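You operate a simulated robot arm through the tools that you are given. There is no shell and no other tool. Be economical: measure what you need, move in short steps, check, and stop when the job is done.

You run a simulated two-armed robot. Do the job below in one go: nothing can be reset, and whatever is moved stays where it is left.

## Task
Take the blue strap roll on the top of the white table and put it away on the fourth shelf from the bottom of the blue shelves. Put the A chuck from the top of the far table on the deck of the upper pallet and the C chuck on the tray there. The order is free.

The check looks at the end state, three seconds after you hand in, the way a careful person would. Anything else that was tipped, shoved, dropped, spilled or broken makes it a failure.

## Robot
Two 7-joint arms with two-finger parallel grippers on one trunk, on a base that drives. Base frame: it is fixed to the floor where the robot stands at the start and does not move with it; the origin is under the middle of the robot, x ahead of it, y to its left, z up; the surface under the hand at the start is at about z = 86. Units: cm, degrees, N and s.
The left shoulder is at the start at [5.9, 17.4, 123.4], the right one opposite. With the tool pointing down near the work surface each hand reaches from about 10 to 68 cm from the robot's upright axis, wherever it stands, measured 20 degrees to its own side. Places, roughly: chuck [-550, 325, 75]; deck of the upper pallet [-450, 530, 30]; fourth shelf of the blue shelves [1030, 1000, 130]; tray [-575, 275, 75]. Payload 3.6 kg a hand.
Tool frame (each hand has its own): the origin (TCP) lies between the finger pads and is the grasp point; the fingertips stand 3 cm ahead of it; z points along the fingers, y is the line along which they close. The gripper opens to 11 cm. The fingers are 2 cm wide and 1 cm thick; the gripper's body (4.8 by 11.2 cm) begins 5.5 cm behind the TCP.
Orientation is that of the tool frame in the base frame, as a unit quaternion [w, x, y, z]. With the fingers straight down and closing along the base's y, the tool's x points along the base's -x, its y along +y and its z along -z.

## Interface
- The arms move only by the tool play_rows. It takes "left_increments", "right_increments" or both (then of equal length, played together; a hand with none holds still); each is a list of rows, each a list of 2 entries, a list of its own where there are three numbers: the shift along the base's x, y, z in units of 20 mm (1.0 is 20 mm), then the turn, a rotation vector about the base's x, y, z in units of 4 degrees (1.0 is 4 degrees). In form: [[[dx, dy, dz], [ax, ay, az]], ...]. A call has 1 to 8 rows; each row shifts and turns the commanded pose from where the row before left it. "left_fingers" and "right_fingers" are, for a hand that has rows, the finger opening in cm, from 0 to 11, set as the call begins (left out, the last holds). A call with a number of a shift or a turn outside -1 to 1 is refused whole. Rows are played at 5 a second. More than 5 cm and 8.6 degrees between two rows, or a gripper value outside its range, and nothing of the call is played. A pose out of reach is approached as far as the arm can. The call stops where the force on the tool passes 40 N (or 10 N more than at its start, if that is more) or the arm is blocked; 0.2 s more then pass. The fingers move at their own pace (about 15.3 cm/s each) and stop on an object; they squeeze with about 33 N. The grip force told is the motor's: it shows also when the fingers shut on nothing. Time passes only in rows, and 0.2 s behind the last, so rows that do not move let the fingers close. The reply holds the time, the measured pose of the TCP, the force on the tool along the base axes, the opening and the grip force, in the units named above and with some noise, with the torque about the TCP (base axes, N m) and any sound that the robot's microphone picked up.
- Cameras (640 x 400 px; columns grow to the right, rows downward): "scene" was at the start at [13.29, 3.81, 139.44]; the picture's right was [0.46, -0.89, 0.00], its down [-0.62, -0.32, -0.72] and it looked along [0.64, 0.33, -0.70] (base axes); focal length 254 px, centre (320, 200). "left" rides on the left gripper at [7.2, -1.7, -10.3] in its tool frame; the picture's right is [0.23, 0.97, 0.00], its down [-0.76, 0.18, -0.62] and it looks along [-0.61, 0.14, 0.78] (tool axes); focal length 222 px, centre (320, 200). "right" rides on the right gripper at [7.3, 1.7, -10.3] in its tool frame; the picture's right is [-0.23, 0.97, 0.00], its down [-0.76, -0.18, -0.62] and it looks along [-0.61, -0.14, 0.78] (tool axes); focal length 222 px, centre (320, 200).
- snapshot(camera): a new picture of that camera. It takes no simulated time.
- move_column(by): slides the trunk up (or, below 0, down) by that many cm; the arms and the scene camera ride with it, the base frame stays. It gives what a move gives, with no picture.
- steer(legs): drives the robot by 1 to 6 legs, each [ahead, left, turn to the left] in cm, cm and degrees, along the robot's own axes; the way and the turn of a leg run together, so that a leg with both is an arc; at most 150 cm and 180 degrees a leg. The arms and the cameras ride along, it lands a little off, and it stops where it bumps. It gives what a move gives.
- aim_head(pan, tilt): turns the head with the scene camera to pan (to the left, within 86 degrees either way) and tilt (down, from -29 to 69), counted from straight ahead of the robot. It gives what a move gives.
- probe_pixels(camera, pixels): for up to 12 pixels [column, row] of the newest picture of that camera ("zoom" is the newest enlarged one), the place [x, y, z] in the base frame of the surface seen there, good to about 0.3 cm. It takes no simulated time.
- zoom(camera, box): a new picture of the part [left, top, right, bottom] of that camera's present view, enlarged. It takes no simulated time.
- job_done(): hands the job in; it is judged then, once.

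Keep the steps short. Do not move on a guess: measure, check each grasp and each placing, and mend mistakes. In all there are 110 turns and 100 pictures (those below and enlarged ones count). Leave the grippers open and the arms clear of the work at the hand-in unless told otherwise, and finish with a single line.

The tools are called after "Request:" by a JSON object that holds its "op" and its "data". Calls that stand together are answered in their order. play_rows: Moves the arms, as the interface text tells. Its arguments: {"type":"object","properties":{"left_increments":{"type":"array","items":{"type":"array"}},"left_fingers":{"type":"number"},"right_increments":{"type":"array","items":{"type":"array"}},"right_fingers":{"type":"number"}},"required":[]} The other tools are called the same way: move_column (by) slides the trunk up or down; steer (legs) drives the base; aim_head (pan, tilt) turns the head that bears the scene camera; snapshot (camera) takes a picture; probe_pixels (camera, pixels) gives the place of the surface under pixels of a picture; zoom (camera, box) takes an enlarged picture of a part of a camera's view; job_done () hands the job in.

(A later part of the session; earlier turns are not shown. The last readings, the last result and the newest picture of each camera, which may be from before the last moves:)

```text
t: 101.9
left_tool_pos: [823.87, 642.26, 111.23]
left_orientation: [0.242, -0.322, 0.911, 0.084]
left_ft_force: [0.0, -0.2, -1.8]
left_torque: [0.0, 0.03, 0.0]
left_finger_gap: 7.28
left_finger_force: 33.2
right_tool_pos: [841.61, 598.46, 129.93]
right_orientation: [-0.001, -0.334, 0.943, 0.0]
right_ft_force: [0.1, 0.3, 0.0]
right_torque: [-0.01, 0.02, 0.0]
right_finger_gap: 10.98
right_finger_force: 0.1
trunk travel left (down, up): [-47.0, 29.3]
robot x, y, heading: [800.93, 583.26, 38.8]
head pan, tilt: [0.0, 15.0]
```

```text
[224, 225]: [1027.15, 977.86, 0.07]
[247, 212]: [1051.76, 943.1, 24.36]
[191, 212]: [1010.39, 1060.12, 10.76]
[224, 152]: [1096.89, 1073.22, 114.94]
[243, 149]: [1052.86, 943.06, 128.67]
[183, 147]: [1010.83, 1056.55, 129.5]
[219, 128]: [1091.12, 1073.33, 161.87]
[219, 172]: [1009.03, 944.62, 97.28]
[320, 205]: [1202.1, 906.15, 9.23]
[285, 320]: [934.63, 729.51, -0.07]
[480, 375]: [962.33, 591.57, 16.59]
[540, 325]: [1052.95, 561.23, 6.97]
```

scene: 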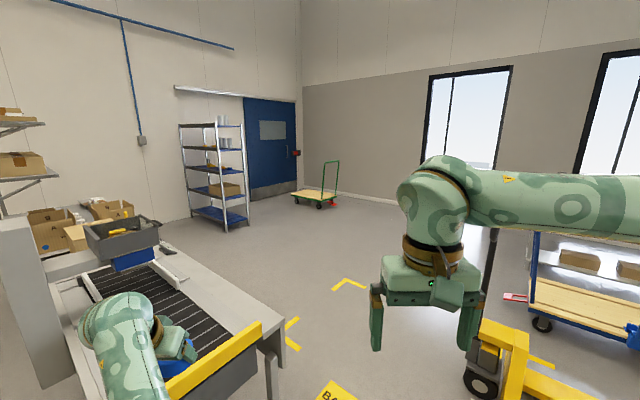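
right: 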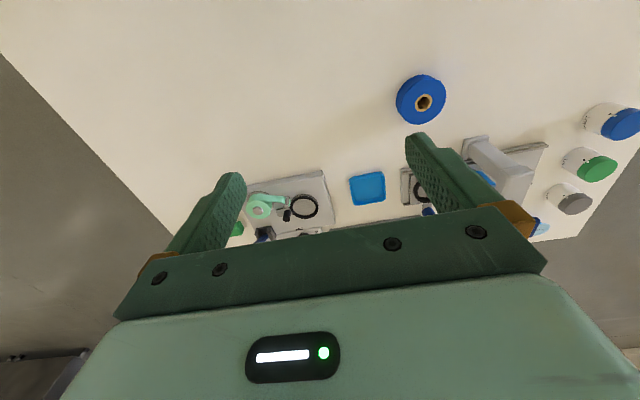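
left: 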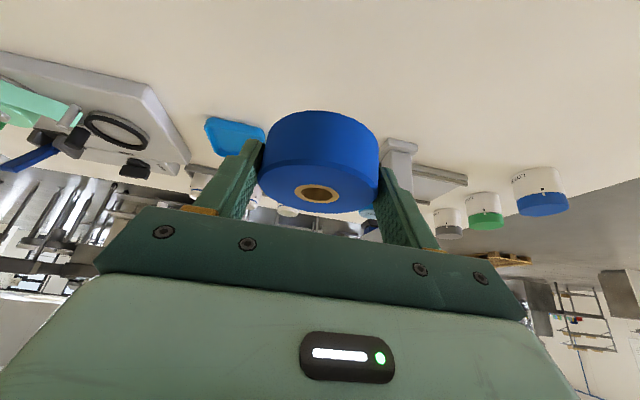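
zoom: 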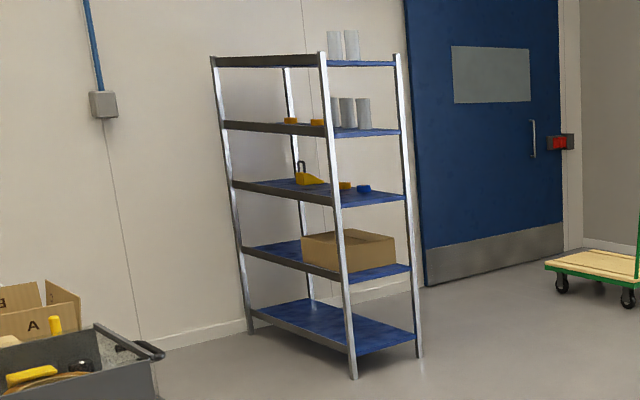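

Request:
{"op": "probe_pixels", "data": {"camera": "scene", "pixels": [[261, 324], [280, 318], [272, 390], [250, 365], [180, 265], [165, 245], [470, 385], [500, 330], [490, 240], [345, 285], [130, 262], [100, 250]]}}

Request:
{"op": "aim_head", "data": {"pan": -20, "tilt": 40}}

Request:
{"op": "snapshot", "data": {"camera": "scene"}}

```text
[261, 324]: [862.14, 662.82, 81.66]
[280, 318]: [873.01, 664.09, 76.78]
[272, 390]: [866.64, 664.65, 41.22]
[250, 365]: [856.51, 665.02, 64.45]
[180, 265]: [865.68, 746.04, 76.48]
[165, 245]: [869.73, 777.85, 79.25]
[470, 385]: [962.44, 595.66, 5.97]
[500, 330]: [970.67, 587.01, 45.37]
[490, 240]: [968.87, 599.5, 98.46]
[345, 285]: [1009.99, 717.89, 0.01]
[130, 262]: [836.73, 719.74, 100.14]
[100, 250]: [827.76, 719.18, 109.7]
```

```text
t: 102.8
left_tool_pos: [823.99, 642.43, 111.28]
left_orientation: [0.242, -0.321, 0.912, 0.084]
left_ft_force: [-0.2, 0.0, -1.3]
left_torque: [-0.01, 0.04, -0.02]
left_finger_gap: 7.26
left_finger_force: 33.2
right_tool_pos: [841.57, 598.51, 129.93]
right_orientation: [-0.001, -0.334, 0.943, 0.0]
right_ft_force: [-0.2, -0.2, -0.3]
right_torque: [0.01, 0.01, -0.02]
right_finger_gap: 11.01
right_finger_force: 0.1
trunk travel left (down, up): [-47.0, 29.3]
robot x, y, heading: [800.86, 583.34, 39.2]
head pan, tilt: [-20.0, 40.0]
```

```text
72 pictures are left
```

scene: 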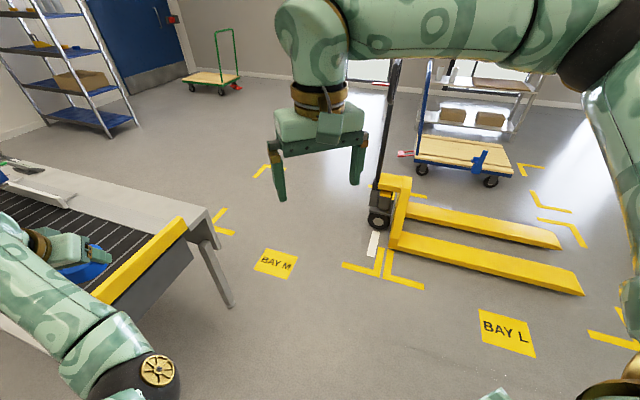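

Request:
{"op": "probe_pixels", "data": {"camera": "scene", "pixels": [[590, 70], [625, 110], [635, 290], [400, 20], [320, 20], [155, 370], [30, 240], [60, 320], [396, 70], [390, 150]]}}

```text
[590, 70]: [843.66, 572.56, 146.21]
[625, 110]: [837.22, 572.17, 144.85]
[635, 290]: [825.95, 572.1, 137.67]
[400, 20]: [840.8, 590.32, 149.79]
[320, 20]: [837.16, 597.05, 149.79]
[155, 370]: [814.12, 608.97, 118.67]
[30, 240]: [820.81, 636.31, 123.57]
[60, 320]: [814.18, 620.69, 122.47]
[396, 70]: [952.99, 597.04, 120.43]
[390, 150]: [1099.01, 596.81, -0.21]
```

The conveyor corner is at (873,664) and the jack handle at (953,597). I'll turn square to the gap, sidestep to its line, and drive through.

Request:
{"op": "steer", "data": {"legs": [[0, 0, 13.4], [42.5, -55.6, 0], [66, 0, 0], [80, 0, 0]]}}

Request:
{"op": "aim_head", "data": {"pan": 20, "tilt": 10}}

Request:
{"op": "snapshot", "data": {"camera": "scene"}}

```text
t: 114.6
left_tool_pos: [964.35, 764.83, 111.37]
left_orientation: [0.23, -0.432, 0.864, 0.114]
left_ft_force: [0.1, -0.3, -2.4]
left_torque: [-0.02, 0.02, 0.0]
left_finger_gap: 7.26
left_finger_force: 32.9
right_tool_pos: [992.25, 726.61, 129.98]
right_orientation: [0.0, -0.449, 0.894, 0.0]
right_ft_force: [-0.4, 0.0, 0.5]
right_torque: [0.01, 0.01, -0.02]
right_finger_gap: 11.0
right_finger_force: 0.1
trunk travel left (down, up): [-47.0, 29.3]
robot x, y, heading: [956.2, 701.69, 53.3]
head pan, tilt: [-20.0, 40.0]
```

```text
t: 115.7
left_tool_pos: [964.32, 764.75, 111.35]
left_orientation: [0.231, -0.432, 0.864, 0.114]
left_ft_force: [0.2, 0.1, -1.5]
left_torque: [-0.03, 0.03, -0.01]
left_finger_gap: 7.26
left_finger_force: 33.0
right_tool_pos: [992.15, 726.6, 129.98]
right_orientation: [0.0, -0.448, 0.894, -0.001]
right_ft_force: [-0.5, 0.4, 0.1]
right_torque: [-0.01, 0.03, 0.01]
right_finger_gap: 11.0
right_finger_force: 0.1
trunk travel left (down, up): [-47.0, 29.3]
robot x, y, heading: [956.27, 701.91, 53.3]
head pan, tilt: [20.0, 10.0]
```

```text
71 pictures are left
```

scene: 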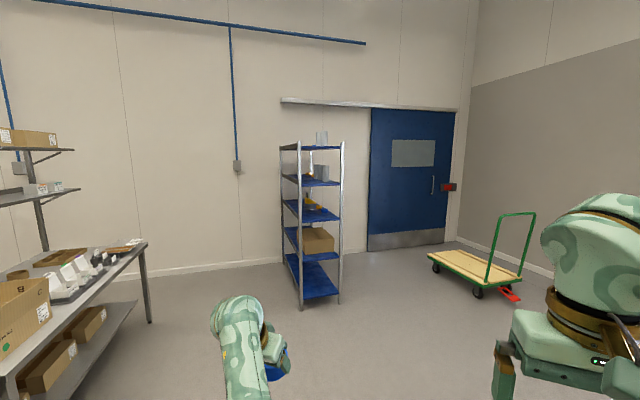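

Request:
{"op": "zoom", "data": {"camera": "scene", "box": [265, 125, 361, 215]}}

Request:
{"op": "probe_pixels", "data": {"camera": "zoom", "pixels": [[350, 405], [330, 395], [310, 320], [380, 310], [270, 310], [350, 140], [150, 370], [500, 400], [320, 360], [400, 380]]}}

Request:
{"op": "probe_pixels", "data": {"camera": "scene", "pixels": [[148, 322], [302, 305], [339, 300], [287, 262]]}}

```text
4.44 times, centred on (313, 170) of scene
```

zoom: 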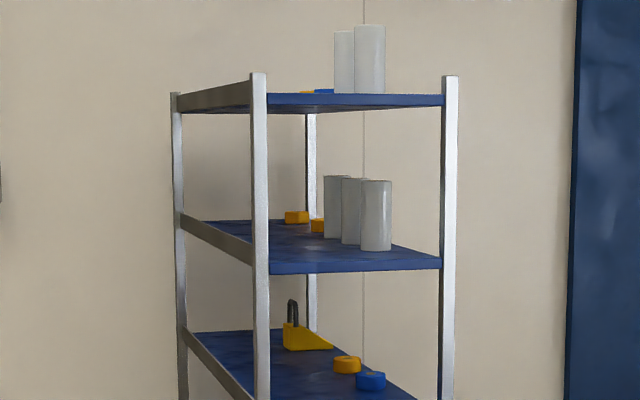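

```text
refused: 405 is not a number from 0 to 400
```

```text
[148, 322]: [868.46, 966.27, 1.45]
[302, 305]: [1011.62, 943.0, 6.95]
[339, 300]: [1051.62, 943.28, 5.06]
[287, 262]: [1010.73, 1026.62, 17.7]
```

Request:
{"op": "probe_pixels", "data": {"camera": "zoom", "pixels": [[375, 245], [350, 235], [332, 230], [355, 262], [355, 268], [290, 268], [425, 262], [300, 250], [355, 103], [295, 218], [317, 226], [230, 235]]}}

```text
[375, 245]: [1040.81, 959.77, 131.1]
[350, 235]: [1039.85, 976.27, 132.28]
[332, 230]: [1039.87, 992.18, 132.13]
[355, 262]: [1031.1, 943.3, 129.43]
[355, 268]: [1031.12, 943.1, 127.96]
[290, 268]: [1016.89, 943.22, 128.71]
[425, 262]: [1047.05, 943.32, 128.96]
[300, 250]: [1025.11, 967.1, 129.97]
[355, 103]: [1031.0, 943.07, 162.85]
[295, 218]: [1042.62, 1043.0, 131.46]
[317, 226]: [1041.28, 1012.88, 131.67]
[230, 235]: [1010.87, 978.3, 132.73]
```

Shelf 4's top is at z=130, with no lip at the near short end. The spot around (1023, 953) is free; the cylinders start at x≈1037. I'll stage in front of that end, facing +y.

Request:
{"op": "steer", "data": {"legs": [[0, 0, 36.7], [75, -49, 0], [70, -48, 0]]}}

Request:
{"op": "move_column", "data": {"by": 26}}

Request:
{"op": "aim_head", "data": {"pan": 15, "tilt": 25}}

Request:
{"op": "snapshot", "data": {"camera": "scene"}}

```text
t: 126.2
left_tool_pos: [1019.81, 901.6, 111.29]
left_orientation: [-0.181, 0.688, -0.679, -0.182]
left_ft_force: [0.7, 0.6, -2.8]
left_torque: [-0.01, 0.01, -0.02]
left_finger_gap: 7.25
left_finger_force: 32.9
right_tool_pos: [1065.06, 888.37, 129.99]
right_orientation: [0.0, 0.712, -0.702, 0.001]
right_ft_force: [-0.5, 0.2, 0.3]
right_torque: [0.01, 0.0, -0.02]
right_finger_gap: 10.99
right_finger_force: 0.1
trunk travel left (down, up): [-47.0, 29.3]
robot x, y, heading: [1051.77, 846.87, 90.7]
head pan, tilt: [20.0, 10.0]
```

```text
t: 128.9
left_tool_pos: [1019.79, 901.52, 137.43]
left_orientation: [-0.182, 0.687, -0.679, -0.181]
left_ft_force: [-0.4, -1.0, -1.9]
left_torque: [0.01, -0.02, 0.01]
left_finger_gap: 7.24
left_finger_force: 33.2
right_tool_pos: [1065.16, 888.33, 155.95]
right_orientation: [0.0, 0.713, -0.701, 0.001]
right_ft_force: [-0.1, 0.2, -0.1]
right_torque: [-0.02, 0.0, -0.03]
right_finger_gap: 11.0
right_finger_force: 0.0
trunk travel left (down, up): [-73.0, 3.3]
robot x, y, heading: [1052.01, 847.31, 90.9]
head pan, tilt: [20.0, 10.0]
```

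```text
t: 129.6
left_tool_pos: [1019.78, 901.58, 137.43]
left_orientation: [-0.182, 0.688, -0.679, -0.182]
left_ft_force: [0.1, 0.0, -2.1]
left_torque: [-0.03, 0.04, -0.01]
left_finger_gap: 7.22
left_finger_force: 32.9
right_tool_pos: [1065.13, 888.45, 155.92]
right_orientation: [0.001, 0.713, -0.702, 0.001]
right_ft_force: [0.4, 0.5, -0.1]
right_torque: [0.02, -0.02, -0.06]
right_finger_gap: 10.99
right_finger_force: 0.0
trunk travel left (down, up): [-73.0, 3.3]
robot x, y, heading: [1051.64, 846.76, 90.9]
head pan, tilt: [15.0, 25.0]
```

```text
69 pictures are left
```

scene: 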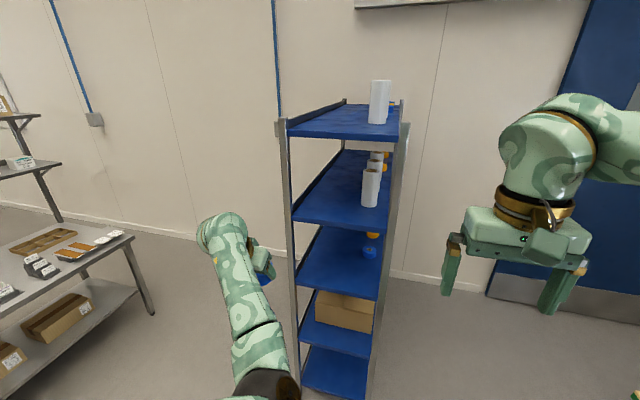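

The count is confirmed: the fourth shelf is at row ~205. I'll drive ahead 45 cm with a 4 cm shift right, then check.

Request:
{"op": "steer", "data": {"legs": [[0, -4, -0.8], [38, 0, 0]]}}

Request:
{"op": "snapshot", "data": {"camera": "left"}}

Request:
{"op": "snapshot", "data": {"camera": "scene"}}

```text
t: 132.6
left_tool_pos: [1024.25, 940.6, 137.55]
left_orientation: [0.183, -0.683, 0.684, 0.18]
left_ft_force: [0.8, 0.0, -1.9]
left_torque: [-0.03, -0.02, 0.02]
left_finger_gap: 7.24
left_finger_force: 32.9
right_tool_pos: [1069.47, 926.87, 156.02]
right_orientation: [0.0, 0.709, -0.706, 0.0]
right_ft_force: [-0.2, 0.1, 0.4]
right_torque: [0.0, 0.0, 0.0]
right_finger_gap: 11.01
right_finger_force: 0.0
trunk travel left (down, up): [-73.0, 3.3]
robot x, y, heading: [1055.83, 885.77, 90.2]
head pan, tilt: [15.0, 25.0]
```

```text
68 pictures are left
```

left: 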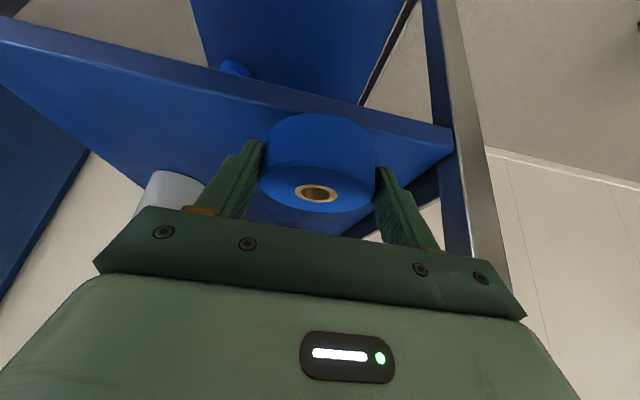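

```text
67 pictures are left
```

scene: 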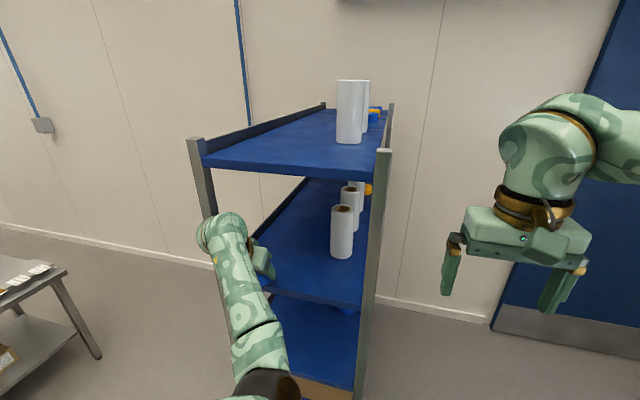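

There is clear room on both sides. I'll drive 11 cm more and then check the position.

Request:
{"op": "steer", "data": {"legs": [[11, 0, 0]]}}

Request:
{"op": "snapshot", "data": {"camera": "scene"}}

```text
t: 133.8
left_tool_pos: [1024.06, 951.25, 137.45]
left_orientation: [-0.184, 0.684, -0.682, -0.181]
left_ft_force: [-0.4, -0.8, -1.7]
left_torque: [0.02, 0.04, -0.01]
left_finger_gap: 7.22
left_finger_force: 33.0
right_tool_pos: [1069.39, 937.46, 156.22]
right_orientation: [0.0, 0.709, -0.705, -0.001]
right_ft_force: [0.5, 0.1, -0.1]
right_torque: [0.03, -0.04, -0.01]
right_finger_gap: 11.0
right_finger_force: 0.1
trunk travel left (down, up): [-73.0, 3.3]
robot x, y, heading: [1055.75, 897.15, 90.1]
head pan, tilt: [15.0, 25.0]
```

```text
66 pictures are left
```

scene: 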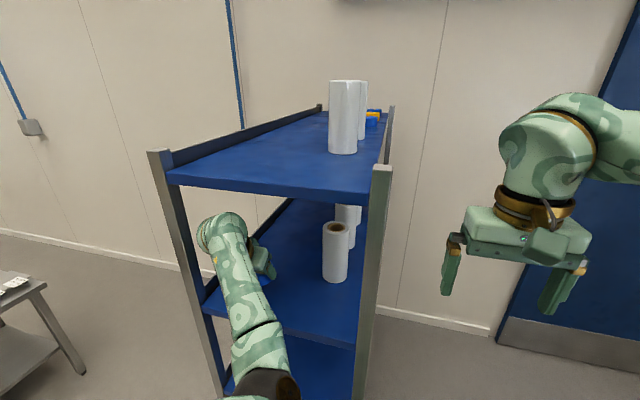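

The roll will stand 5 cm inside the edge. I'll lower it slowly to contact.

Request:
{"op": "play_rows", "data": {"left_increments": [[[0, 0, -0.5], [0, 0, 0]], [[0, 0, -0.5], [0, 0, 0]], [[0, 0, -0.4], [0, 0, 0]], [[0, 0, -0.3], [0, 0, 0]]]}}

Request:
{"op": "snapshot", "data": {"camera": "left"}}

```text
t: 134.8
left_tool_pos: [1024.08, 951.54, 133.84]
left_orientation: [-0.183, 0.684, -0.682, -0.182]
left_ft_force: [-0.1, -0.1, -1.8]
left_torque: [-0.05, 0.02, -0.02]
left_finger_gap: 7.23
left_finger_force: 32.9
right_tool_pos: [1069.37, 938.04, 156.03]
right_orientation: [0.001, 0.709, -0.706, -0.001]
right_ft_force: [-0.3, -0.1, 0.2]
right_torque: [0.02, 0.0, 0.01]
right_finger_gap: 11.02
right_finger_force: 0.1
trunk travel left (down, up): [-73.0, 3.3]
robot x, y, heading: [1055.67, 897.11, 90.4]
head pan, tilt: [15.0, 25.0]
```

```text
65 pictures are left
```

left: 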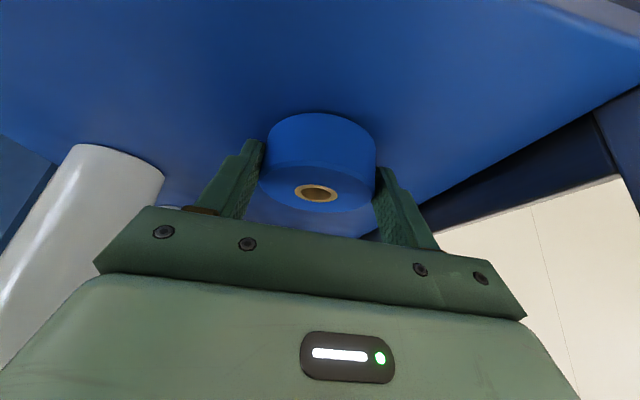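

Request:
{"op": "play_rows", "data": {"left_increments": [[[0, 0, -0.1], [0, 0, 0]], [[0, 0, -0.1], [0, 0, 0]]]}}

```text
t: 135.3
left_tool_pos: [1023.94, 951.87, 133.84]
left_orientation: [-0.183, 0.684, -0.682, -0.183]
left_ft_force: [-1.3, 2.5, 7.4]
left_torque: [0.33, 0.34, 0.0]
left_finger_gap: 7.23
left_finger_force: 32.8
right_tool_pos: [1069.32, 937.94, 156.11]
right_orientation: [0.001, 0.708, -0.706, 0.0]
right_ft_force: [0.2, -0.3, -0.8]
right_torque: [-0.01, 0.03, 0.01]
right_finger_gap: 11.0
right_finger_force: 0.0
trunk travel left (down, up): [-73.0, 3.3]
robot x, y, heading: [1055.69, 896.64, 90.3]
head pan, tilt: [15.0, 25.0]
```

It has contact at 7 N. I'll open, look, then retreat along the tool axis.

Request:
{"op": "play_rows", "data": {"left_increments": [[[0, 0, 0], [0, 0, 0]], [[0, 0, 0], [0, 0, 0]]], "left_fingers": 11}}

Request:
{"op": "play_rows", "data": {"left_increments": [[[0, -0.4, 0.7], [0, 0, 0]], [[0, -0.5, 0.866], [0, 0, 0]], [[0, -0.8, 0.7], [0, 0, 0]], [[0, -0.9, 0.4], [0, 0, 0]]]}}

Request:
{"op": "snapshot", "data": {"camera": "left"}}

```text
t: 135.9
left_tool_pos: [1023.99, 951.73, 133.48]
left_orientation: [-0.182, 0.684, -0.683, -0.181]
left_ft_force: [0.1, -0.7, -0.4]
left_torque: [-0.03, 0.0, -0.03]
left_finger_gap: 10.98
left_finger_force: 0.1
right_tool_pos: [1069.33, 937.97, 156.07]
right_orientation: [0.0, 0.709, -0.705, 0.0]
right_ft_force: [-0.7, 0.1, -0.4]
right_torque: [0.0, 0.04, -0.01]
right_finger_gap: 10.99
right_finger_force: 0.0
trunk travel left (down, up): [-73.0, 3.3]
robot x, y, heading: [1055.76, 896.62, 90.4]
head pan, tilt: [15.0, 25.0]
```

```text
t: 136.9
left_tool_pos: [1023.44, 946.81, 139.93]
left_orientation: [-0.186, 0.686, -0.677, -0.192]
left_ft_force: [-0.6, -0.6, -0.1]
left_torque: [-0.01, -0.02, 0.0]
left_finger_gap: 11.02
left_finger_force: 0.1
right_tool_pos: [1069.36, 937.91, 156.02]
right_orientation: [0.0, 0.709, -0.705, 0.0]
right_ft_force: [-0.5, 0.3, 0.2]
right_torque: [0.03, -0.01, 0.01]
right_finger_gap: 11.0
right_finger_force: 0.1
trunk travel left (down, up): [-73.0, 3.3]
robot x, y, heading: [1055.46, 896.74, 90.1]
head pan, tilt: [15.0, 25.0]
```

```text
64 pictures are left
```

left: 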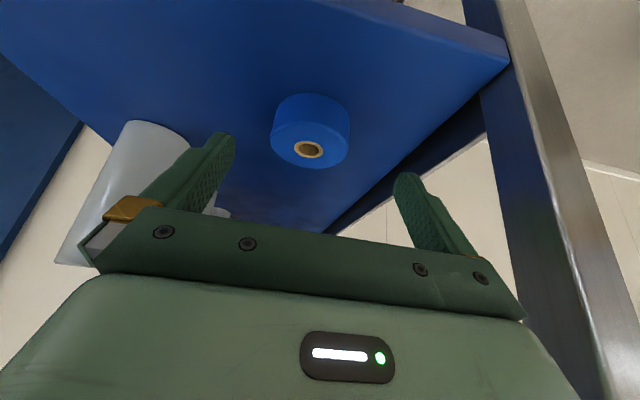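

The roll stands on the shelf and the fingertips are above it. I'll drive straight back and verify.

Request:
{"op": "steer", "data": {"legs": [[-55, 0, 0]]}}

Request:
{"op": "aim_head", "data": {"pan": 15, "tilt": 20}}

Request:
{"op": "zoom", "data": {"camera": "scene", "box": [240, 80, 440, 280]}}

```text
t: 140.1
left_tool_pos: [1023.7, 892.67, 139.37]
left_orientation: [-0.18, 0.684, -0.681, -0.19]
left_ft_force: [0.4, -0.4, -0.1]
left_torque: [-0.02, -0.02, 0.04]
left_finger_gap: 11.02
left_finger_force: 0.0
right_tool_pos: [1069.64, 883.53, 155.98]
right_orientation: [-0.001, -0.706, 0.708, -0.001]
right_ft_force: [-0.3, -0.4, -0.2]
right_torque: [-0.02, -0.02, 0.0]
right_finger_gap: 10.98
right_finger_force: 0.1
trunk travel left (down, up): [-73.0, 3.3]
robot x, y, heading: [1055.45, 842.56, 90.1]
head pan, tilt: [15.0, 25.0]
```

```text
t: 140.8
left_tool_pos: [1023.47, 892.48, 139.57]
left_orientation: [-0.178, 0.685, -0.68, -0.192]
left_ft_force: [0.6, 0.7, 0.6]
left_torque: [-0.05, 0.02, -0.01]
left_finger_gap: 11.0
left_finger_force: 0.2
right_tool_pos: [1069.74, 883.5, 155.98]
right_orientation: [-0.001, -0.706, 0.708, 0.0]
right_ft_force: [0.0, 0.8, 0.0]
right_torque: [0.02, -0.01, -0.02]
right_finger_gap: 10.99
right_finger_force: 0.1
trunk travel left (down, up): [-73.0, 3.3]
robot x, y, heading: [1055.52, 842.59, 90.0]
head pan, tilt: [15.0, 20.0]
```

```text
2.00 times, centred on (340, 180) of scene
```

zoom: 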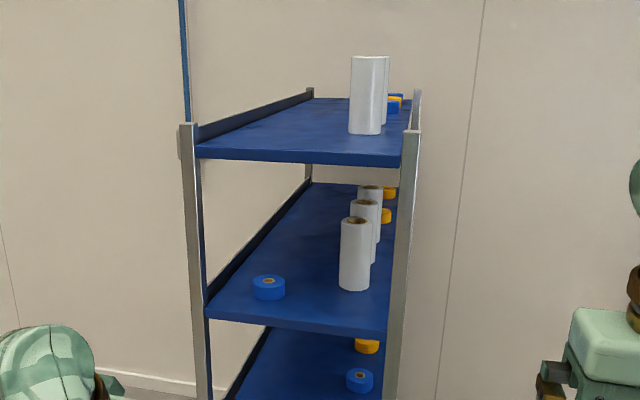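

The roll stands upright on the fourth shelf with nothing else disturbed. I'll lower the trunk and drive back out the way I came.

Request:
{"op": "move_column", "data": {"by": -26}}

Request:
{"op": "steer", "data": {"legs": [[0, 0, -37], [-86, -2, 0], [-86, -2, 0]]}}

```text
t: 143.4
left_tool_pos: [1023.16, 892.39, 113.73]
left_orientation: [-0.178, 0.685, -0.679, -0.196]
left_ft_force: [0.5, 0.3, 0.3]
left_torque: [-0.01, -0.02, 0.0]
left_finger_gap: 11.0
left_finger_force: 0.1
right_tool_pos: [1069.6, 883.51, 130.03]
right_orientation: [0.0, -0.705, 0.709, 0.0]
right_ft_force: [0.2, -0.3, 0.5]
right_torque: [0.04, 0.01, 0.03]
right_finger_gap: 11.0
right_finger_force: 0.1
trunk travel left (down, up): [-47.0, 29.3]
robot x, y, heading: [1056.04, 842.69, 90.0]
head pan, tilt: [15.0, 20.0]
```

```text
t: 153.8
left_tool_pos: [960.84, 760.64, 113.68]
left_orientation: [0.226, -0.455, 0.851, 0.134]
left_ft_force: [-0.3, 0.3, -0.2]
left_torque: [-0.01, 0.02, 0.03]
left_finger_gap: 11.02
left_finger_force: 0.0
right_tool_pos: [994.12, 727.0, 130.09]
right_orientation: [0.0, -0.465, 0.885, 0.0]
right_ft_force: [-0.3, 0.6, -0.2]
right_torque: [-0.01, -0.03, -0.01]
right_finger_gap: 10.99
right_finger_force: 0.0
trunk travel left (down, up): [-47.0, 29.3]
robot x, y, heading: [959.6, 701.04, 55.6]
head pan, tilt: [15.0, 20.0]
```

Request:
{"op": "steer", "data": {"legs": [[0, 0, -2.6], [-147, -1, 0], [-42, 56, 0], [0, 0, 114], [150, 0, 0]]}}

```text
t: 177.0
left_tool_pos: [598.82, 581.39, 113.61]
left_orientation: [-0.008, 0.962, -0.075, -0.263]
left_ft_force: [0.2, 0.4, 0.1]
left_torque: [-0.01, -0.01, -0.02]
left_finger_gap: 10.99
left_finger_force: 0.1
right_tool_pos: [615.15, 625.97, 130.11]
right_orientation: [0.0, 0.997, -0.083, 0.0]
right_ft_force: [-0.3, 0.3, -0.3]
right_torque: [0.01, -0.03, -0.01]
right_finger_gap: 11.02
right_finger_force: 0.1
trunk travel left (down, up): [-47.0, 29.3]
robot x, y, heading: [653.63, 605.26, 170.3]
head pan, tilt: [15.0, 20.0]
```

Request:
{"op": "steer", "data": {"legs": [[0, 0, 14.2], [130, 0, 0], [125, 0, 0], [0, 0, 42], [150, 0, 0], [17, 0, 0]]}}

Request:
{"op": "aim_head", "data": {"pan": -40, "tilt": 10}}

Request:
{"op": "snapshot", "data": {"camera": "scene"}}

```text
t: 200.3
left_tool_pos: [275.86, 402.62, 113.65]
left_orientation: [0.117, 0.883, 0.389, -0.235]
left_ft_force: [0.4, -0.2, -0.6]
left_torque: [-0.03, 0.02, 0.01]
left_finger_gap: 11.0
left_finger_force: 0.1
right_tool_pos: [247.79, 440.98, 130.02]
right_orientation: [0.0, 0.918, 0.397, 0.001]
right_ft_force: [-0.7, -0.3, 0.2]
right_torque: [-0.01, -0.03, 0.01]
right_finger_gap: 10.99
right_finger_force: 0.1
trunk travel left (down, up): [-47.0, 29.3]
robot x, y, heading: [286.28, 462.13, -133.2]
head pan, tilt: [15.0, 20.0]
```

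```text
t: 201.5
left_tool_pos: [275.94, 402.73, 113.79]
left_orientation: [0.119, 0.882, 0.39, -0.236]
left_ft_force: [-0.2, 0.2, 0.0]
left_torque: [-0.02, 0.01, -0.03]
left_finger_gap: 11.01
left_finger_force: 0.0
right_tool_pos: [247.92, 441.05, 130.01]
right_orientation: [0.0, 0.918, 0.397, 0.0]
right_ft_force: [-0.4, -0.2, 0.2]
right_torque: [0.0, 0.0, -0.02]
right_finger_gap: 11.01
right_finger_force: 0.0
trunk travel left (down, up): [-47.0, 29.3]
robot x, y, heading: [285.61, 461.59, -133.1]
head pan, tilt: [-40.0, 10.0]
```

```text
62 pictures are left
```

scene: 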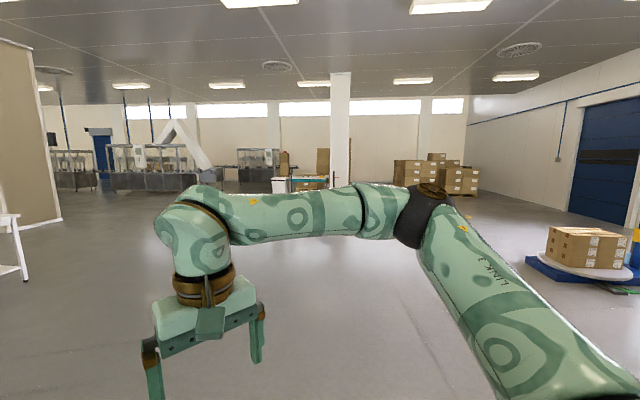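

The floor straight ahead (−172°) is clear. I'll turn and drive 450 cm toward the far table.

Request:
{"op": "steer", "data": {"legs": [[0, 0, -39], [150, 0, 0], [150, 0, 0], [150, 0, 0]]}}

Request:
{"op": "aim_head", "data": {"pan": 0, "tilt": 10}}

Request:
{"op": "snapshot", "data": {"camera": "scene"}}

```text
t: 224.8
left_tool_pos: [-198.09, 332.84, 113.76]
left_orientation: [0.042, 0.959, 0.108, -0.26]
left_ft_force: [0.0, -0.3, 0.4]
left_torque: [0.0, -0.01, -0.03]
left_finger_gap: 11.02
left_finger_force: 0.1
right_tool_pos: [-199.13, 380.3, 130.09]
right_orientation: [0.0, 0.994, 0.105, 0.001]
right_ft_force: [0.0, -1.0, -0.2]
right_torque: [0.0, -0.02, -0.01]
right_finger_gap: 11.0
right_finger_force: 0.0
trunk travel left (down, up): [-47.0, 29.3]
robot x, y, heading: [-156.08, 375.42, -168.0]
head pan, tilt: [-40.0, 10.0]
```

```text
t: 225.9
left_tool_pos: [-197.98, 332.87, 113.66]
left_orientation: [0.043, 0.958, 0.109, -0.26]
left_ft_force: [0.2, -1.0, -0.3]
left_torque: [0.0, 0.0, 0.03]
left_finger_gap: 11.03
left_finger_force: 0.1
right_tool_pos: [-199.09, 380.32, 130.06]
right_orientation: [0.0, 0.994, 0.105, 0.001]
right_ft_force: [-0.7, -0.1, -0.2]
right_torque: [0.04, 0.0, 0.0]
right_finger_gap: 10.98
right_finger_force: 0.0
trunk travel left (down, up): [-47.0, 29.3]
robot x, y, heading: [-155.74, 375.5, -167.7]
head pan, tilt: [0.0, 10.0]
```

```text
61 pictures are left
```

scene: 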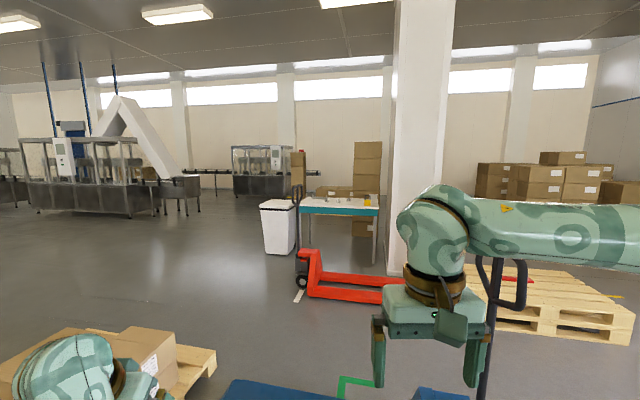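

Obstacles are near: a box pallet at lower left, something blue ahead, and a red jack. I'll look down and probe.

Request:
{"op": "probe_pixels", "data": {"camera": "scene", "pixels": [[215, 360], [160, 345], [270, 390], [345, 385], [440, 395], [300, 283], [400, 290], [303, 215], [378, 215], [340, 200], [540, 300], [480, 320]]}}

Request:
{"op": "aim_head", "data": {"pan": 0, "tilt": 50}}

Request:
{"op": "snapshot", "data": {"camera": "scene"}}

Request:
{"op": "probe_pixels", "data": {"camera": "scene", "pixels": [[215, 200], [345, 150], [220, 100], [440, 100], [300, 250], [150, 200], [100, 100], [320, 380], [400, 200], [500, 100]]}}

```text
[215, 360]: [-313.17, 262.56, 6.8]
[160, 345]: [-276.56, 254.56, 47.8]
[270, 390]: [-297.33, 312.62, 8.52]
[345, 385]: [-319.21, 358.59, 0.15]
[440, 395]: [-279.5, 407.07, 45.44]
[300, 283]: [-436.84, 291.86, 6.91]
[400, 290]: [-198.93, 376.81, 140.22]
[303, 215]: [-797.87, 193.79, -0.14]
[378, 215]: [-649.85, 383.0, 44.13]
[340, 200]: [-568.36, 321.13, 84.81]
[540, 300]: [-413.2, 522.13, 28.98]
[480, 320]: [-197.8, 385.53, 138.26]
```

```text
t: 227.0
left_tool_pos: [-198.03, 332.78, 113.71]
left_orientation: [0.043, 0.959, 0.109, -0.26]
left_ft_force: [-0.5, 0.7, -0.2]
left_torque: [-0.03, -0.04, -0.02]
left_finger_gap: 11.0
left_finger_force: 0.0
right_tool_pos: [-199.17, 380.38, 130.02]
right_orientation: [0.0, 0.994, 0.105, 0.0]
right_ft_force: [0.6, -0.1, 1.2]
right_torque: [0.01, 0.0, 0.01]
right_finger_gap: 11.01
right_finger_force: 0.0
trunk travel left (down, up): [-47.0, 29.3]
robot x, y, heading: [-156.19, 375.5, -168.2]
head pan, tilt: [0.0, 50.0]
```

```text
60 pictures are left
```

scene: 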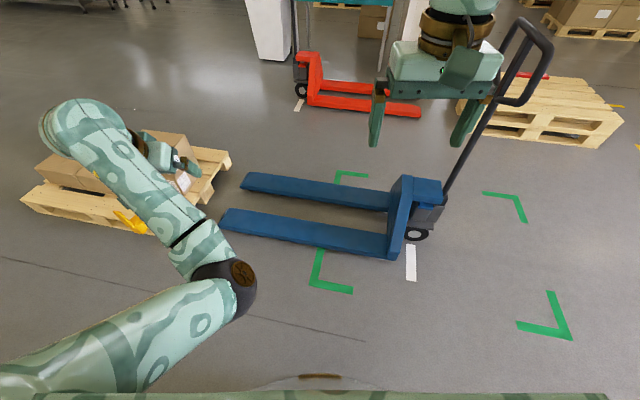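

```text
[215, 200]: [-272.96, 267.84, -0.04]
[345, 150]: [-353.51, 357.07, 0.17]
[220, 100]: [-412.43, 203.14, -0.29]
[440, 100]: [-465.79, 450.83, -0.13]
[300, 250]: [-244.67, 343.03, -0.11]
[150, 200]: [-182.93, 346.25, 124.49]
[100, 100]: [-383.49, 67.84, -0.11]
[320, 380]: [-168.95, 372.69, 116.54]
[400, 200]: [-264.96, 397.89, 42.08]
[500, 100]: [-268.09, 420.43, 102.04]
```

The blue jack blocks the straight way (x −240…−300, y 300…420). I'll look to the right, at the wooden pallets and table.

Request:
{"op": "aim_head", "data": {"pan": -10, "tilt": 28}}

Request:
{"op": "snapshot", "data": {"camera": "scene"}}

Request:
{"op": "probe_pixels", "data": {"camera": "scene", "pixels": [[345, 195], [357, 220], [450, 215], [410, 165], [450, 180], [405, 212]]}}

```text
t: 227.8
left_tool_pos: [-197.91, 332.81, 113.66]
left_orientation: [0.043, 0.958, 0.109, -0.26]
left_ft_force: [-0.5, 0.1, -0.3]
left_torque: [-0.05, 0.06, 0.01]
left_finger_gap: 11.01
left_finger_force: 0.1
right_tool_pos: [-199.13, 380.33, 129.97]
right_orientation: [0.001, 0.994, 0.106, 0.0]
right_ft_force: [0.4, 0.4, 0.0]
right_torque: [0.05, 0.02, 0.01]
right_finger_gap: 11.0
right_finger_force: 0.1
trunk travel left (down, up): [-47.0, 29.3]
robot x, y, heading: [-155.98, 375.51, -167.9]
head pan, tilt: [-10.0, 28.0]
```

```text
59 pictures are left
```

scene: 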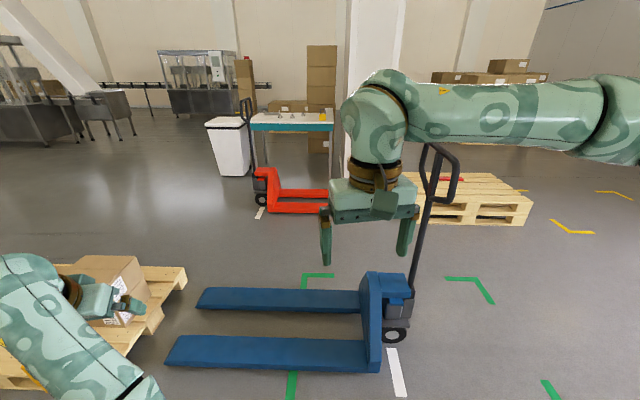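

```text
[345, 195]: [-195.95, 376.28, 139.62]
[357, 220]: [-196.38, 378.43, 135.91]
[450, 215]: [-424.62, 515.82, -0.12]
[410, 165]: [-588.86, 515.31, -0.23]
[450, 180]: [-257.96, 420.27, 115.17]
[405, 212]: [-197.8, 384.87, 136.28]
```

Request:
{"op": "aim_head", "data": {"pan": -70, "tilt": 25}}

Request:
{"op": "snapshot", "data": {"camera": "scene"}}

```text
t: 229.1
left_tool_pos: [-198.04, 332.85, 113.75]
left_orientation: [0.043, 0.958, 0.109, -0.26]
left_ft_force: [-0.1, -0.9, -0.5]
left_torque: [-0.03, -0.01, 0.01]
left_finger_gap: 10.98
left_finger_force: 0.0
right_tool_pos: [-199.19, 380.39, 130.06]
right_orientation: [0.0, 0.995, 0.104, 0.0]
right_ft_force: [1.1, 0.8, 0.4]
right_torque: [-0.01, -0.01, 0.03]
right_finger_gap: 10.98
right_finger_force: 0.1
trunk travel left (down, up): [-47.0, 29.3]
robot x, y, heading: [-156.1, 375.32, -168.0]
head pan, tilt: [-70.0, 25.0]
```

```text
58 pictures are left
```

scene: 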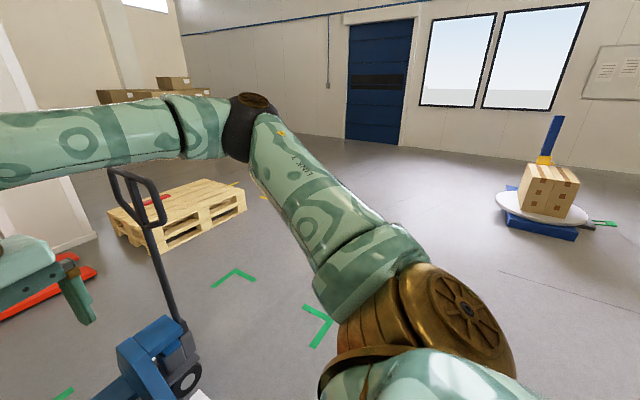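

The way to the right is clear. I'll sidestep 131 cm to the right and take a look west.

Request:
{"op": "steer", "data": {"legs": [[8, -66, 0], [8, -66, 0]]}}

Request:
{"op": "aim_head", "data": {"pan": 20, "tilt": 25}}

Request:
{"op": "snapshot", "data": {"camera": "scene"}}

```text
t: 236.1
left_tool_pos: [-240.71, 460.06, 113.72]
left_orientation: [0.042, 0.959, 0.106, -0.26]
left_ft_force: [0.4, 0.2, 0.4]
left_torque: [0.04, -0.02, -0.01]
left_finger_gap: 10.97
left_finger_force: 0.1
right_tool_pos: [-241.67, 507.52, 130.02]
right_orientation: [0.0, 0.995, 0.103, 0.0]
right_ft_force: [-0.6, 0.0, 0.3]
right_torque: [0.0, 0.02, -0.02]
right_finger_gap: 11.0
right_finger_force: 0.0
trunk travel left (down, up): [-47.0, 29.3]
robot x, y, heading: [-198.57, 502.35, -167.9]
head pan, tilt: [-70.0, 25.0]
```

```text
t: 237.8
left_tool_pos: [-240.6, 460.0, 113.58]
left_orientation: [0.042, 0.959, 0.106, -0.26]
left_ft_force: [-0.9, -0.3, 0.6]
left_torque: [0.03, 0.03, -0.02]
left_finger_gap: 10.97
left_finger_force: 0.1
right_tool_pos: [-241.55, 507.65, 130.0]
right_orientation: [0.0, 0.995, 0.104, 0.001]
right_ft_force: [-1.3, -0.3, 0.8]
right_torque: [0.0, -0.01, 0.01]
right_finger_gap: 11.01
right_finger_force: 0.0
trunk travel left (down, up): [-47.0, 29.3]
robot x, y, heading: [-198.17, 502.28, -168.2]
head pan, tilt: [20.0, 25.0]
```

```text
57 pictures are left
```

scene: 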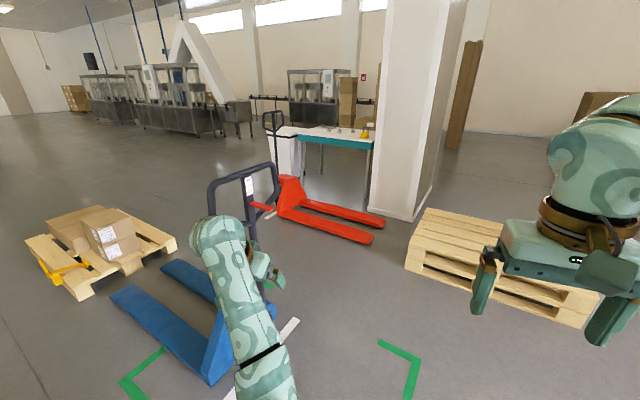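

Request:
{"op": "probe_pixels", "data": {"camera": "scene", "pixels": [[301, 142], [372, 148], [335, 133], [371, 208], [414, 220], [382, 222], [370, 240], [285, 215], [408, 268], [428, 212], [584, 325], [364, 135]]}}

Request:
{"op": "zoom", "data": {"camera": "scene", "box": [250, 90, 450, 260]}}

```text
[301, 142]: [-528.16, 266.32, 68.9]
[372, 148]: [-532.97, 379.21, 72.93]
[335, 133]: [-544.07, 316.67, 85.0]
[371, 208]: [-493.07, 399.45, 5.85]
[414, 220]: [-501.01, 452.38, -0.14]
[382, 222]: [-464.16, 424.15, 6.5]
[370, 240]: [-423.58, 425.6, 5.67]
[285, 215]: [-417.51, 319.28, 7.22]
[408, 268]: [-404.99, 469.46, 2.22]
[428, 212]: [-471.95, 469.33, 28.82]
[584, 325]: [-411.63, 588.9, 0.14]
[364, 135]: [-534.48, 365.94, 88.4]
```

```text
2.35 times, centred on (350, 175) of scene
```

zoom: 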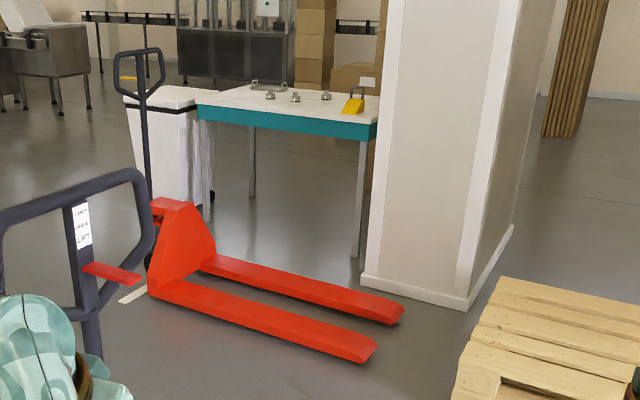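

Request:
{"op": "probe_pixels", "data": {"camera": "zoom", "pixels": [[316, 80], [305, 30], [360, 85], [230, 150], [252, 190], [300, 190], [205, 215], [170, 130], [270, 85], [380, 20], [250, 60], [320, 220]]}}

```text
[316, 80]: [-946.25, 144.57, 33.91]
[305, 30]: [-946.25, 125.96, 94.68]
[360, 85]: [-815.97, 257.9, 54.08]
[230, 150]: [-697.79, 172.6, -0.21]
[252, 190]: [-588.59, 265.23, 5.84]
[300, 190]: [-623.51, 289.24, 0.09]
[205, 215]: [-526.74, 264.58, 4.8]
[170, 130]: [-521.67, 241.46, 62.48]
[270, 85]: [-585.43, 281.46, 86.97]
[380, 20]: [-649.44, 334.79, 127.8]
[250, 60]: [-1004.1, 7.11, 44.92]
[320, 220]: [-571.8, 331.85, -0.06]
```

Request:
{"op": "zoom", "data": {"camera": "scene", "box": [295, 115, 385, 155]}}

Request:
{"op": "probe_pixels", "data": {"camera": "zoom", "pixels": [[130, 117], [210, 135], [325, 125], [437, 160], [170, 90], [260, 100], [90, 70], [400, 110], [560, 100], [230, 200], [500, 60], [600, 60]]}}

```text
7.11 times, centred on (340, 135) of scene
```

zoom: 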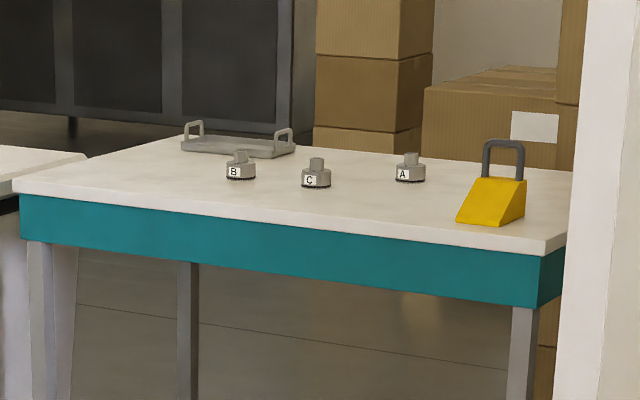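

```text
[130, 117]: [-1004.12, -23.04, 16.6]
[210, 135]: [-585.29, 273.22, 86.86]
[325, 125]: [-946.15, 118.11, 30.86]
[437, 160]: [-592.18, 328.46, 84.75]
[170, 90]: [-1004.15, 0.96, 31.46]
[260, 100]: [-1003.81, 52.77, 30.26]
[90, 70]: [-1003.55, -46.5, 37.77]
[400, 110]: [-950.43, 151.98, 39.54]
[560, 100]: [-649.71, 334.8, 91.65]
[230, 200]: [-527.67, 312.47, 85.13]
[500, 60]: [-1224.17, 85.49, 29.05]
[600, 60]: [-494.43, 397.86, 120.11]
```

Request:
{"op": "probe_pixels", "data": {"camera": "zoom", "pixels": [[241, 171], [241, 156], [316, 180], [316, 163], [410, 173], [411, 157], [400, 181], [425, 172], [490, 195], [220, 148], [255, 155], [285, 155]]}}

```text
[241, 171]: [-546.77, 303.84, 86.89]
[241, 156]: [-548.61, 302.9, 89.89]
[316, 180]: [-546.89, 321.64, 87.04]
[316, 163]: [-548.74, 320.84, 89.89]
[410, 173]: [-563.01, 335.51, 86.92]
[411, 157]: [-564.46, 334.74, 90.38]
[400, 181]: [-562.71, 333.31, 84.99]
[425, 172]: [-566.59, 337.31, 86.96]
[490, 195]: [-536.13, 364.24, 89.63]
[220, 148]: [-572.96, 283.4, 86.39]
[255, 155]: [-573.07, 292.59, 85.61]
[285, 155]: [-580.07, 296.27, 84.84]
```

The chucks are B (−550,303), C (−550,321) and A (−566,335), on a table at z=85 spanning x −592…−527. The red jack blocks the front, so I'd need to work from behind. I'll look down to learn my own base size.

Request:
{"op": "aim_head", "data": {"pan": 0, "tilt": 69}}

Request:
{"op": "snapshot", "data": {"camera": "scene"}}

Request:
{"op": "probe_pixels", "data": {"camera": "scene", "pixels": [[320, 390], [320, 350], [320, 310], [250, 380], [400, 380], [320, 280], [180, 390], [460, 390]]}}

```text
t: 238.9
left_tool_pos: [-240.65, 460.08, 113.69]
left_orientation: [0.041, 0.959, 0.105, -0.26]
left_ft_force: [-0.1, -0.7, 0.3]
left_torque: [0.02, 0.0, -0.02]
left_finger_gap: 10.99
left_finger_force: 0.0
right_tool_pos: [-241.64, 507.7, 130.04]
right_orientation: [-0.001, 0.995, 0.103, 0.0]
right_ft_force: [-0.4, -0.7, 0.2]
right_torque: [-0.01, 0.0, -0.02]
right_finger_gap: 11.0
right_finger_force: 0.1
trunk travel left (down, up): [-47.0, 29.3]
robot x, y, heading: [-198.51, 502.18, -168.0]
head pan, tilt: [0.0, 68.8]
```

```text
54 pictures are left
```

scene: 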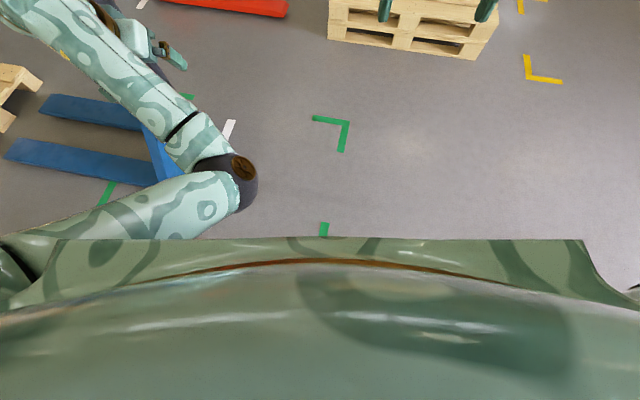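

```text
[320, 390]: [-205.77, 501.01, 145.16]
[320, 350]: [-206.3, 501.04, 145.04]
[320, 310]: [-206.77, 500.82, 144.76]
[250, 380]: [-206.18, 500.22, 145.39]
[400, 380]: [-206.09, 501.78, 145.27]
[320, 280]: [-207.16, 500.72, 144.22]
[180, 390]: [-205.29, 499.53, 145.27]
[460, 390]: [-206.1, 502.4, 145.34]
```

The base can't be seen directly. The south side of the table is the open one. The lane at x≈−365 between the two jacks is about 117 cm wide, so I'll drive through it.

Request:
{"op": "steer", "data": {"legs": [[0, 0, -2.5], [133, 0, 0], [0, 0, 68.5], [100, 0, 0]]}}

Request:
{"op": "aim_head", "data": {"pan": 0, "tilt": 25}}

Request:
{"op": "snapshot", "data": {"camera": "scene"}}

```text
t: 253.8
left_tool_pos: [-338.78, 330.44, 113.71]
left_orientation: [0.173, 0.76, 0.594, -0.199]
left_ft_force: [-0.1, -0.4, 0.5]
left_torque: [0.01, -0.01, 0.03]
left_finger_gap: 11.01
left_finger_force: 0.0
right_tool_pos: [-381.68, 350.82, 129.87]
right_orientation: [0.0, 0.792, 0.611, 0.0]
right_ft_force: [0.2, 0.1, -0.6]
right_torque: [-0.02, -0.01, -0.02]
right_finger_gap: 11.0
right_finger_force: 0.1
trunk travel left (down, up): [-47.0, 29.3]
robot x, y, heading: [-357.87, 387.37, -104.6]
head pan, tilt: [0.0, 68.8]
```

```text
t: 254.9
left_tool_pos: [-338.73, 330.46, 113.76]
left_orientation: [0.172, 0.76, 0.594, -0.2]
left_ft_force: [-0.1, -0.1, -0.7]
left_torque: [0.03, -0.02, -0.04]
left_finger_gap: 11.0
left_finger_force: 0.0
right_tool_pos: [-381.76, 350.92, 129.98]
right_orientation: [0.0, 0.792, 0.61, 0.0]
right_ft_force: [0.4, -0.8, 0.2]
right_torque: [0.02, 0.04, 0.02]
right_finger_gap: 10.99
right_finger_force: 0.0
trunk travel left (down, up): [-47.0, 29.3]
robot x, y, heading: [-357.58, 387.45, -104.7]
head pan, tilt: [0.0, 25.0]
```

```text
53 pictures are left
```

scene: 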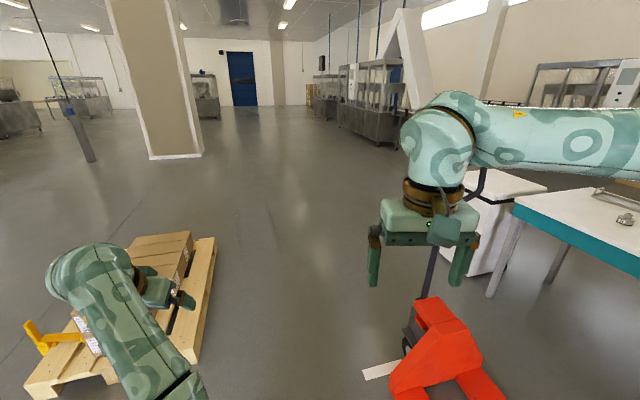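

Request:
{"op": "probe_pixels", "data": {"camera": "scene", "pixels": [[213, 240], [190, 362], [392, 390], [410, 320], [430, 262], [482, 185], [470, 260], [500, 270], [516, 210], [538, 188], [400, 160], [620, 222]]}}

```text
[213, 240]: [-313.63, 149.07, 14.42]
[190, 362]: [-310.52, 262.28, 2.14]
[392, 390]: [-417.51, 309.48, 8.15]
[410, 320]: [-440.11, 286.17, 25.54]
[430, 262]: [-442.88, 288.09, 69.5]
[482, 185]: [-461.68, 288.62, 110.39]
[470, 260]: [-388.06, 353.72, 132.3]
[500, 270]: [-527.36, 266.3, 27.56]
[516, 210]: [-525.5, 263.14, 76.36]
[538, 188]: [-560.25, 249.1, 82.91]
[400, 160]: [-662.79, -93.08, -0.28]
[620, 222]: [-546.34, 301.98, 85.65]
```

The lane between the box pallet (x −313) and the jack (x −417) is clear at x≈−365. I'll go south through it, then west past the bin.

Request:
{"op": "steer", "data": {"legs": [[0, 0, 13], [150, 0, 0], [80, 0, 0], [0, 0, -75], [150, 0, 0]]}}

Request:
{"op": "aim_head", "data": {"pan": -20, "tilt": 20}}

Request:
{"op": "snapshot", "data": {"camera": "scene"}}

```text
t: 277.3
left_tool_pos: [-554.05, 80.9, 113.72]
left_orientation: [0.042, 0.959, 0.104, -0.26]
left_ft_force: [0.3, -0.6, -0.1]
left_torque: [0.02, 0.04, 0.0]
left_finger_gap: 11.01
left_finger_force: 0.1
right_tool_pos: [-554.71, 128.41, 130.1]
right_orientation: [0.0, 0.995, 0.099, 0.001]
right_ft_force: [-0.9, 0.0, 0.3]
right_torque: [-0.02, 0.02, 0.03]
right_finger_gap: 10.98
right_finger_force: 0.0
trunk travel left (down, up): [-47.0, 29.3]
robot x, y, heading: [-511.64, 122.87, -168.3]
head pan, tilt: [0.0, 25.0]
```

```text
t: 278.1
left_tool_pos: [-553.9, 80.97, 113.66]
left_orientation: [0.041, 0.959, 0.103, -0.26]
left_ft_force: [0.3, -0.5, -0.4]
left_torque: [-0.01, 0.0, 0.01]
left_finger_gap: 11.03
left_finger_force: 0.1
right_tool_pos: [-554.69, 128.46, 130.1]
right_orientation: [0.0, 0.995, 0.099, 0.0]
right_ft_force: [0.2, -0.3, -0.1]
right_torque: [0.01, 0.05, 0.02]
right_finger_gap: 10.98
right_finger_force: 0.1
trunk travel left (down, up): [-47.0, 29.3]
robot x, y, heading: [-511.56, 122.86, -168.4]
head pan, tilt: [-20.0, 20.0]
```

```text
52 pictures are left
```

scene: 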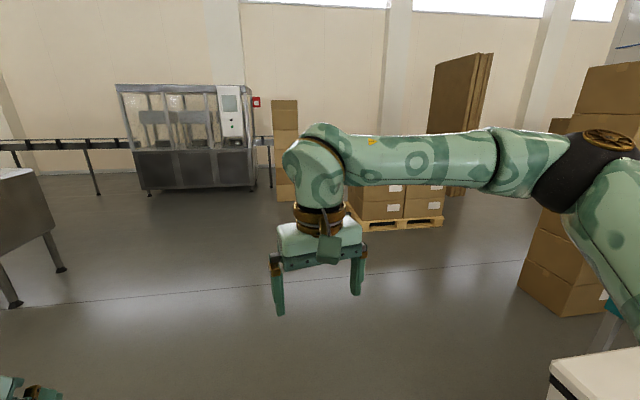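

Request:
{"op": "steer", "data": {"legs": [[120, -52, 0], [0, 0, -110]]}}

Request:
{"op": "aim_head", "data": {"pan": 0, "tilt": 25}}

Request:
{"op": "snapshot", "data": {"camera": "scene"}}

```text
t: 289.2
left_tool_pos: [-666.01, 205.96, 113.78]
left_orientation: [0.188, -0.642, 0.719, 0.186]
left_ft_force: [-0.3, 0.4, -0.8]
left_torque: [-0.01, -0.01, 0.0]
left_finger_gap: 10.98
left_finger_force: 0.2
right_tool_pos: [-620.69, 191.22, 130.14]
right_orientation: [0.0, -0.661, 0.751, 0.0]
right_ft_force: [0.0, 0.1, -0.3]
right_torque: [0.0, 0.03, -0.02]
right_finger_gap: 11.02
right_finger_force: 0.0
trunk travel left (down, up): [-47.0, 29.3]
robot x, y, heading: [-639.77, 152.15, 82.5]
head pan, tilt: [-20.0, 20.0]
```

```text
t: 290.0
left_tool_pos: [-666.01, 205.89, 113.72]
left_orientation: [0.187, -0.642, 0.72, 0.185]
left_ft_force: [-0.4, -0.6, 0.0]
left_torque: [0.01, 0.02, -0.03]
left_finger_gap: 10.99
left_finger_force: 0.1
right_tool_pos: [-620.78, 191.11, 129.99]
right_orientation: [-0.001, -0.661, 0.751, 0.0]
right_ft_force: [-0.1, 0.0, -0.5]
right_torque: [0.0, -0.01, 0.03]
right_finger_gap: 10.99
right_finger_force: 0.0
trunk travel left (down, up): [-47.0, 29.3]
robot x, y, heading: [-640.0, 152.03, 82.7]
head pan, tilt: [0.0, 25.0]
```

```text
51 pictures are left
```

scene: 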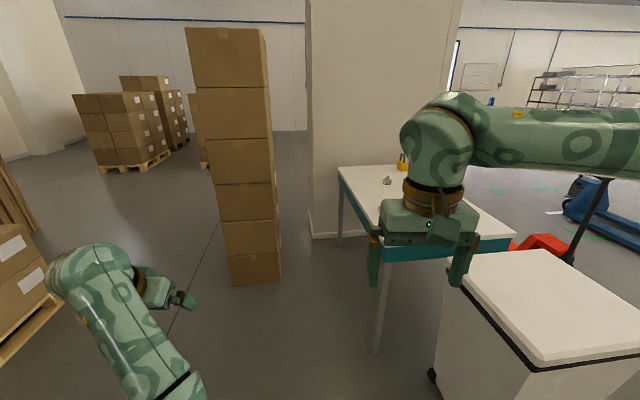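

The stack is a narrow single column, with a passage between it and the table. I'll probe the geometry.

Request:
{"op": "probe_pixels", "data": {"camera": "scene", "pixels": [[232, 284], [281, 279], [275, 255], [376, 352], [341, 246], [316, 237], [45, 295], [437, 375], [450, 262], [388, 182], [340, 175], [402, 170]]}}

```text
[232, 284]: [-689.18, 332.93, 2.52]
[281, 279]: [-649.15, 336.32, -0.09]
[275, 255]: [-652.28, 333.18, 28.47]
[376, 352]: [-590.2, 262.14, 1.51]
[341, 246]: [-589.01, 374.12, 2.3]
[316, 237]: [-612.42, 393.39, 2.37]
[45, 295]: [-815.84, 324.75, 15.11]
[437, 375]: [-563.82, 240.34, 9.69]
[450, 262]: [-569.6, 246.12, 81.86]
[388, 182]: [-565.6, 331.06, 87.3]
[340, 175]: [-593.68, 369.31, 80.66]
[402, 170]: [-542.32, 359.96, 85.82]
```

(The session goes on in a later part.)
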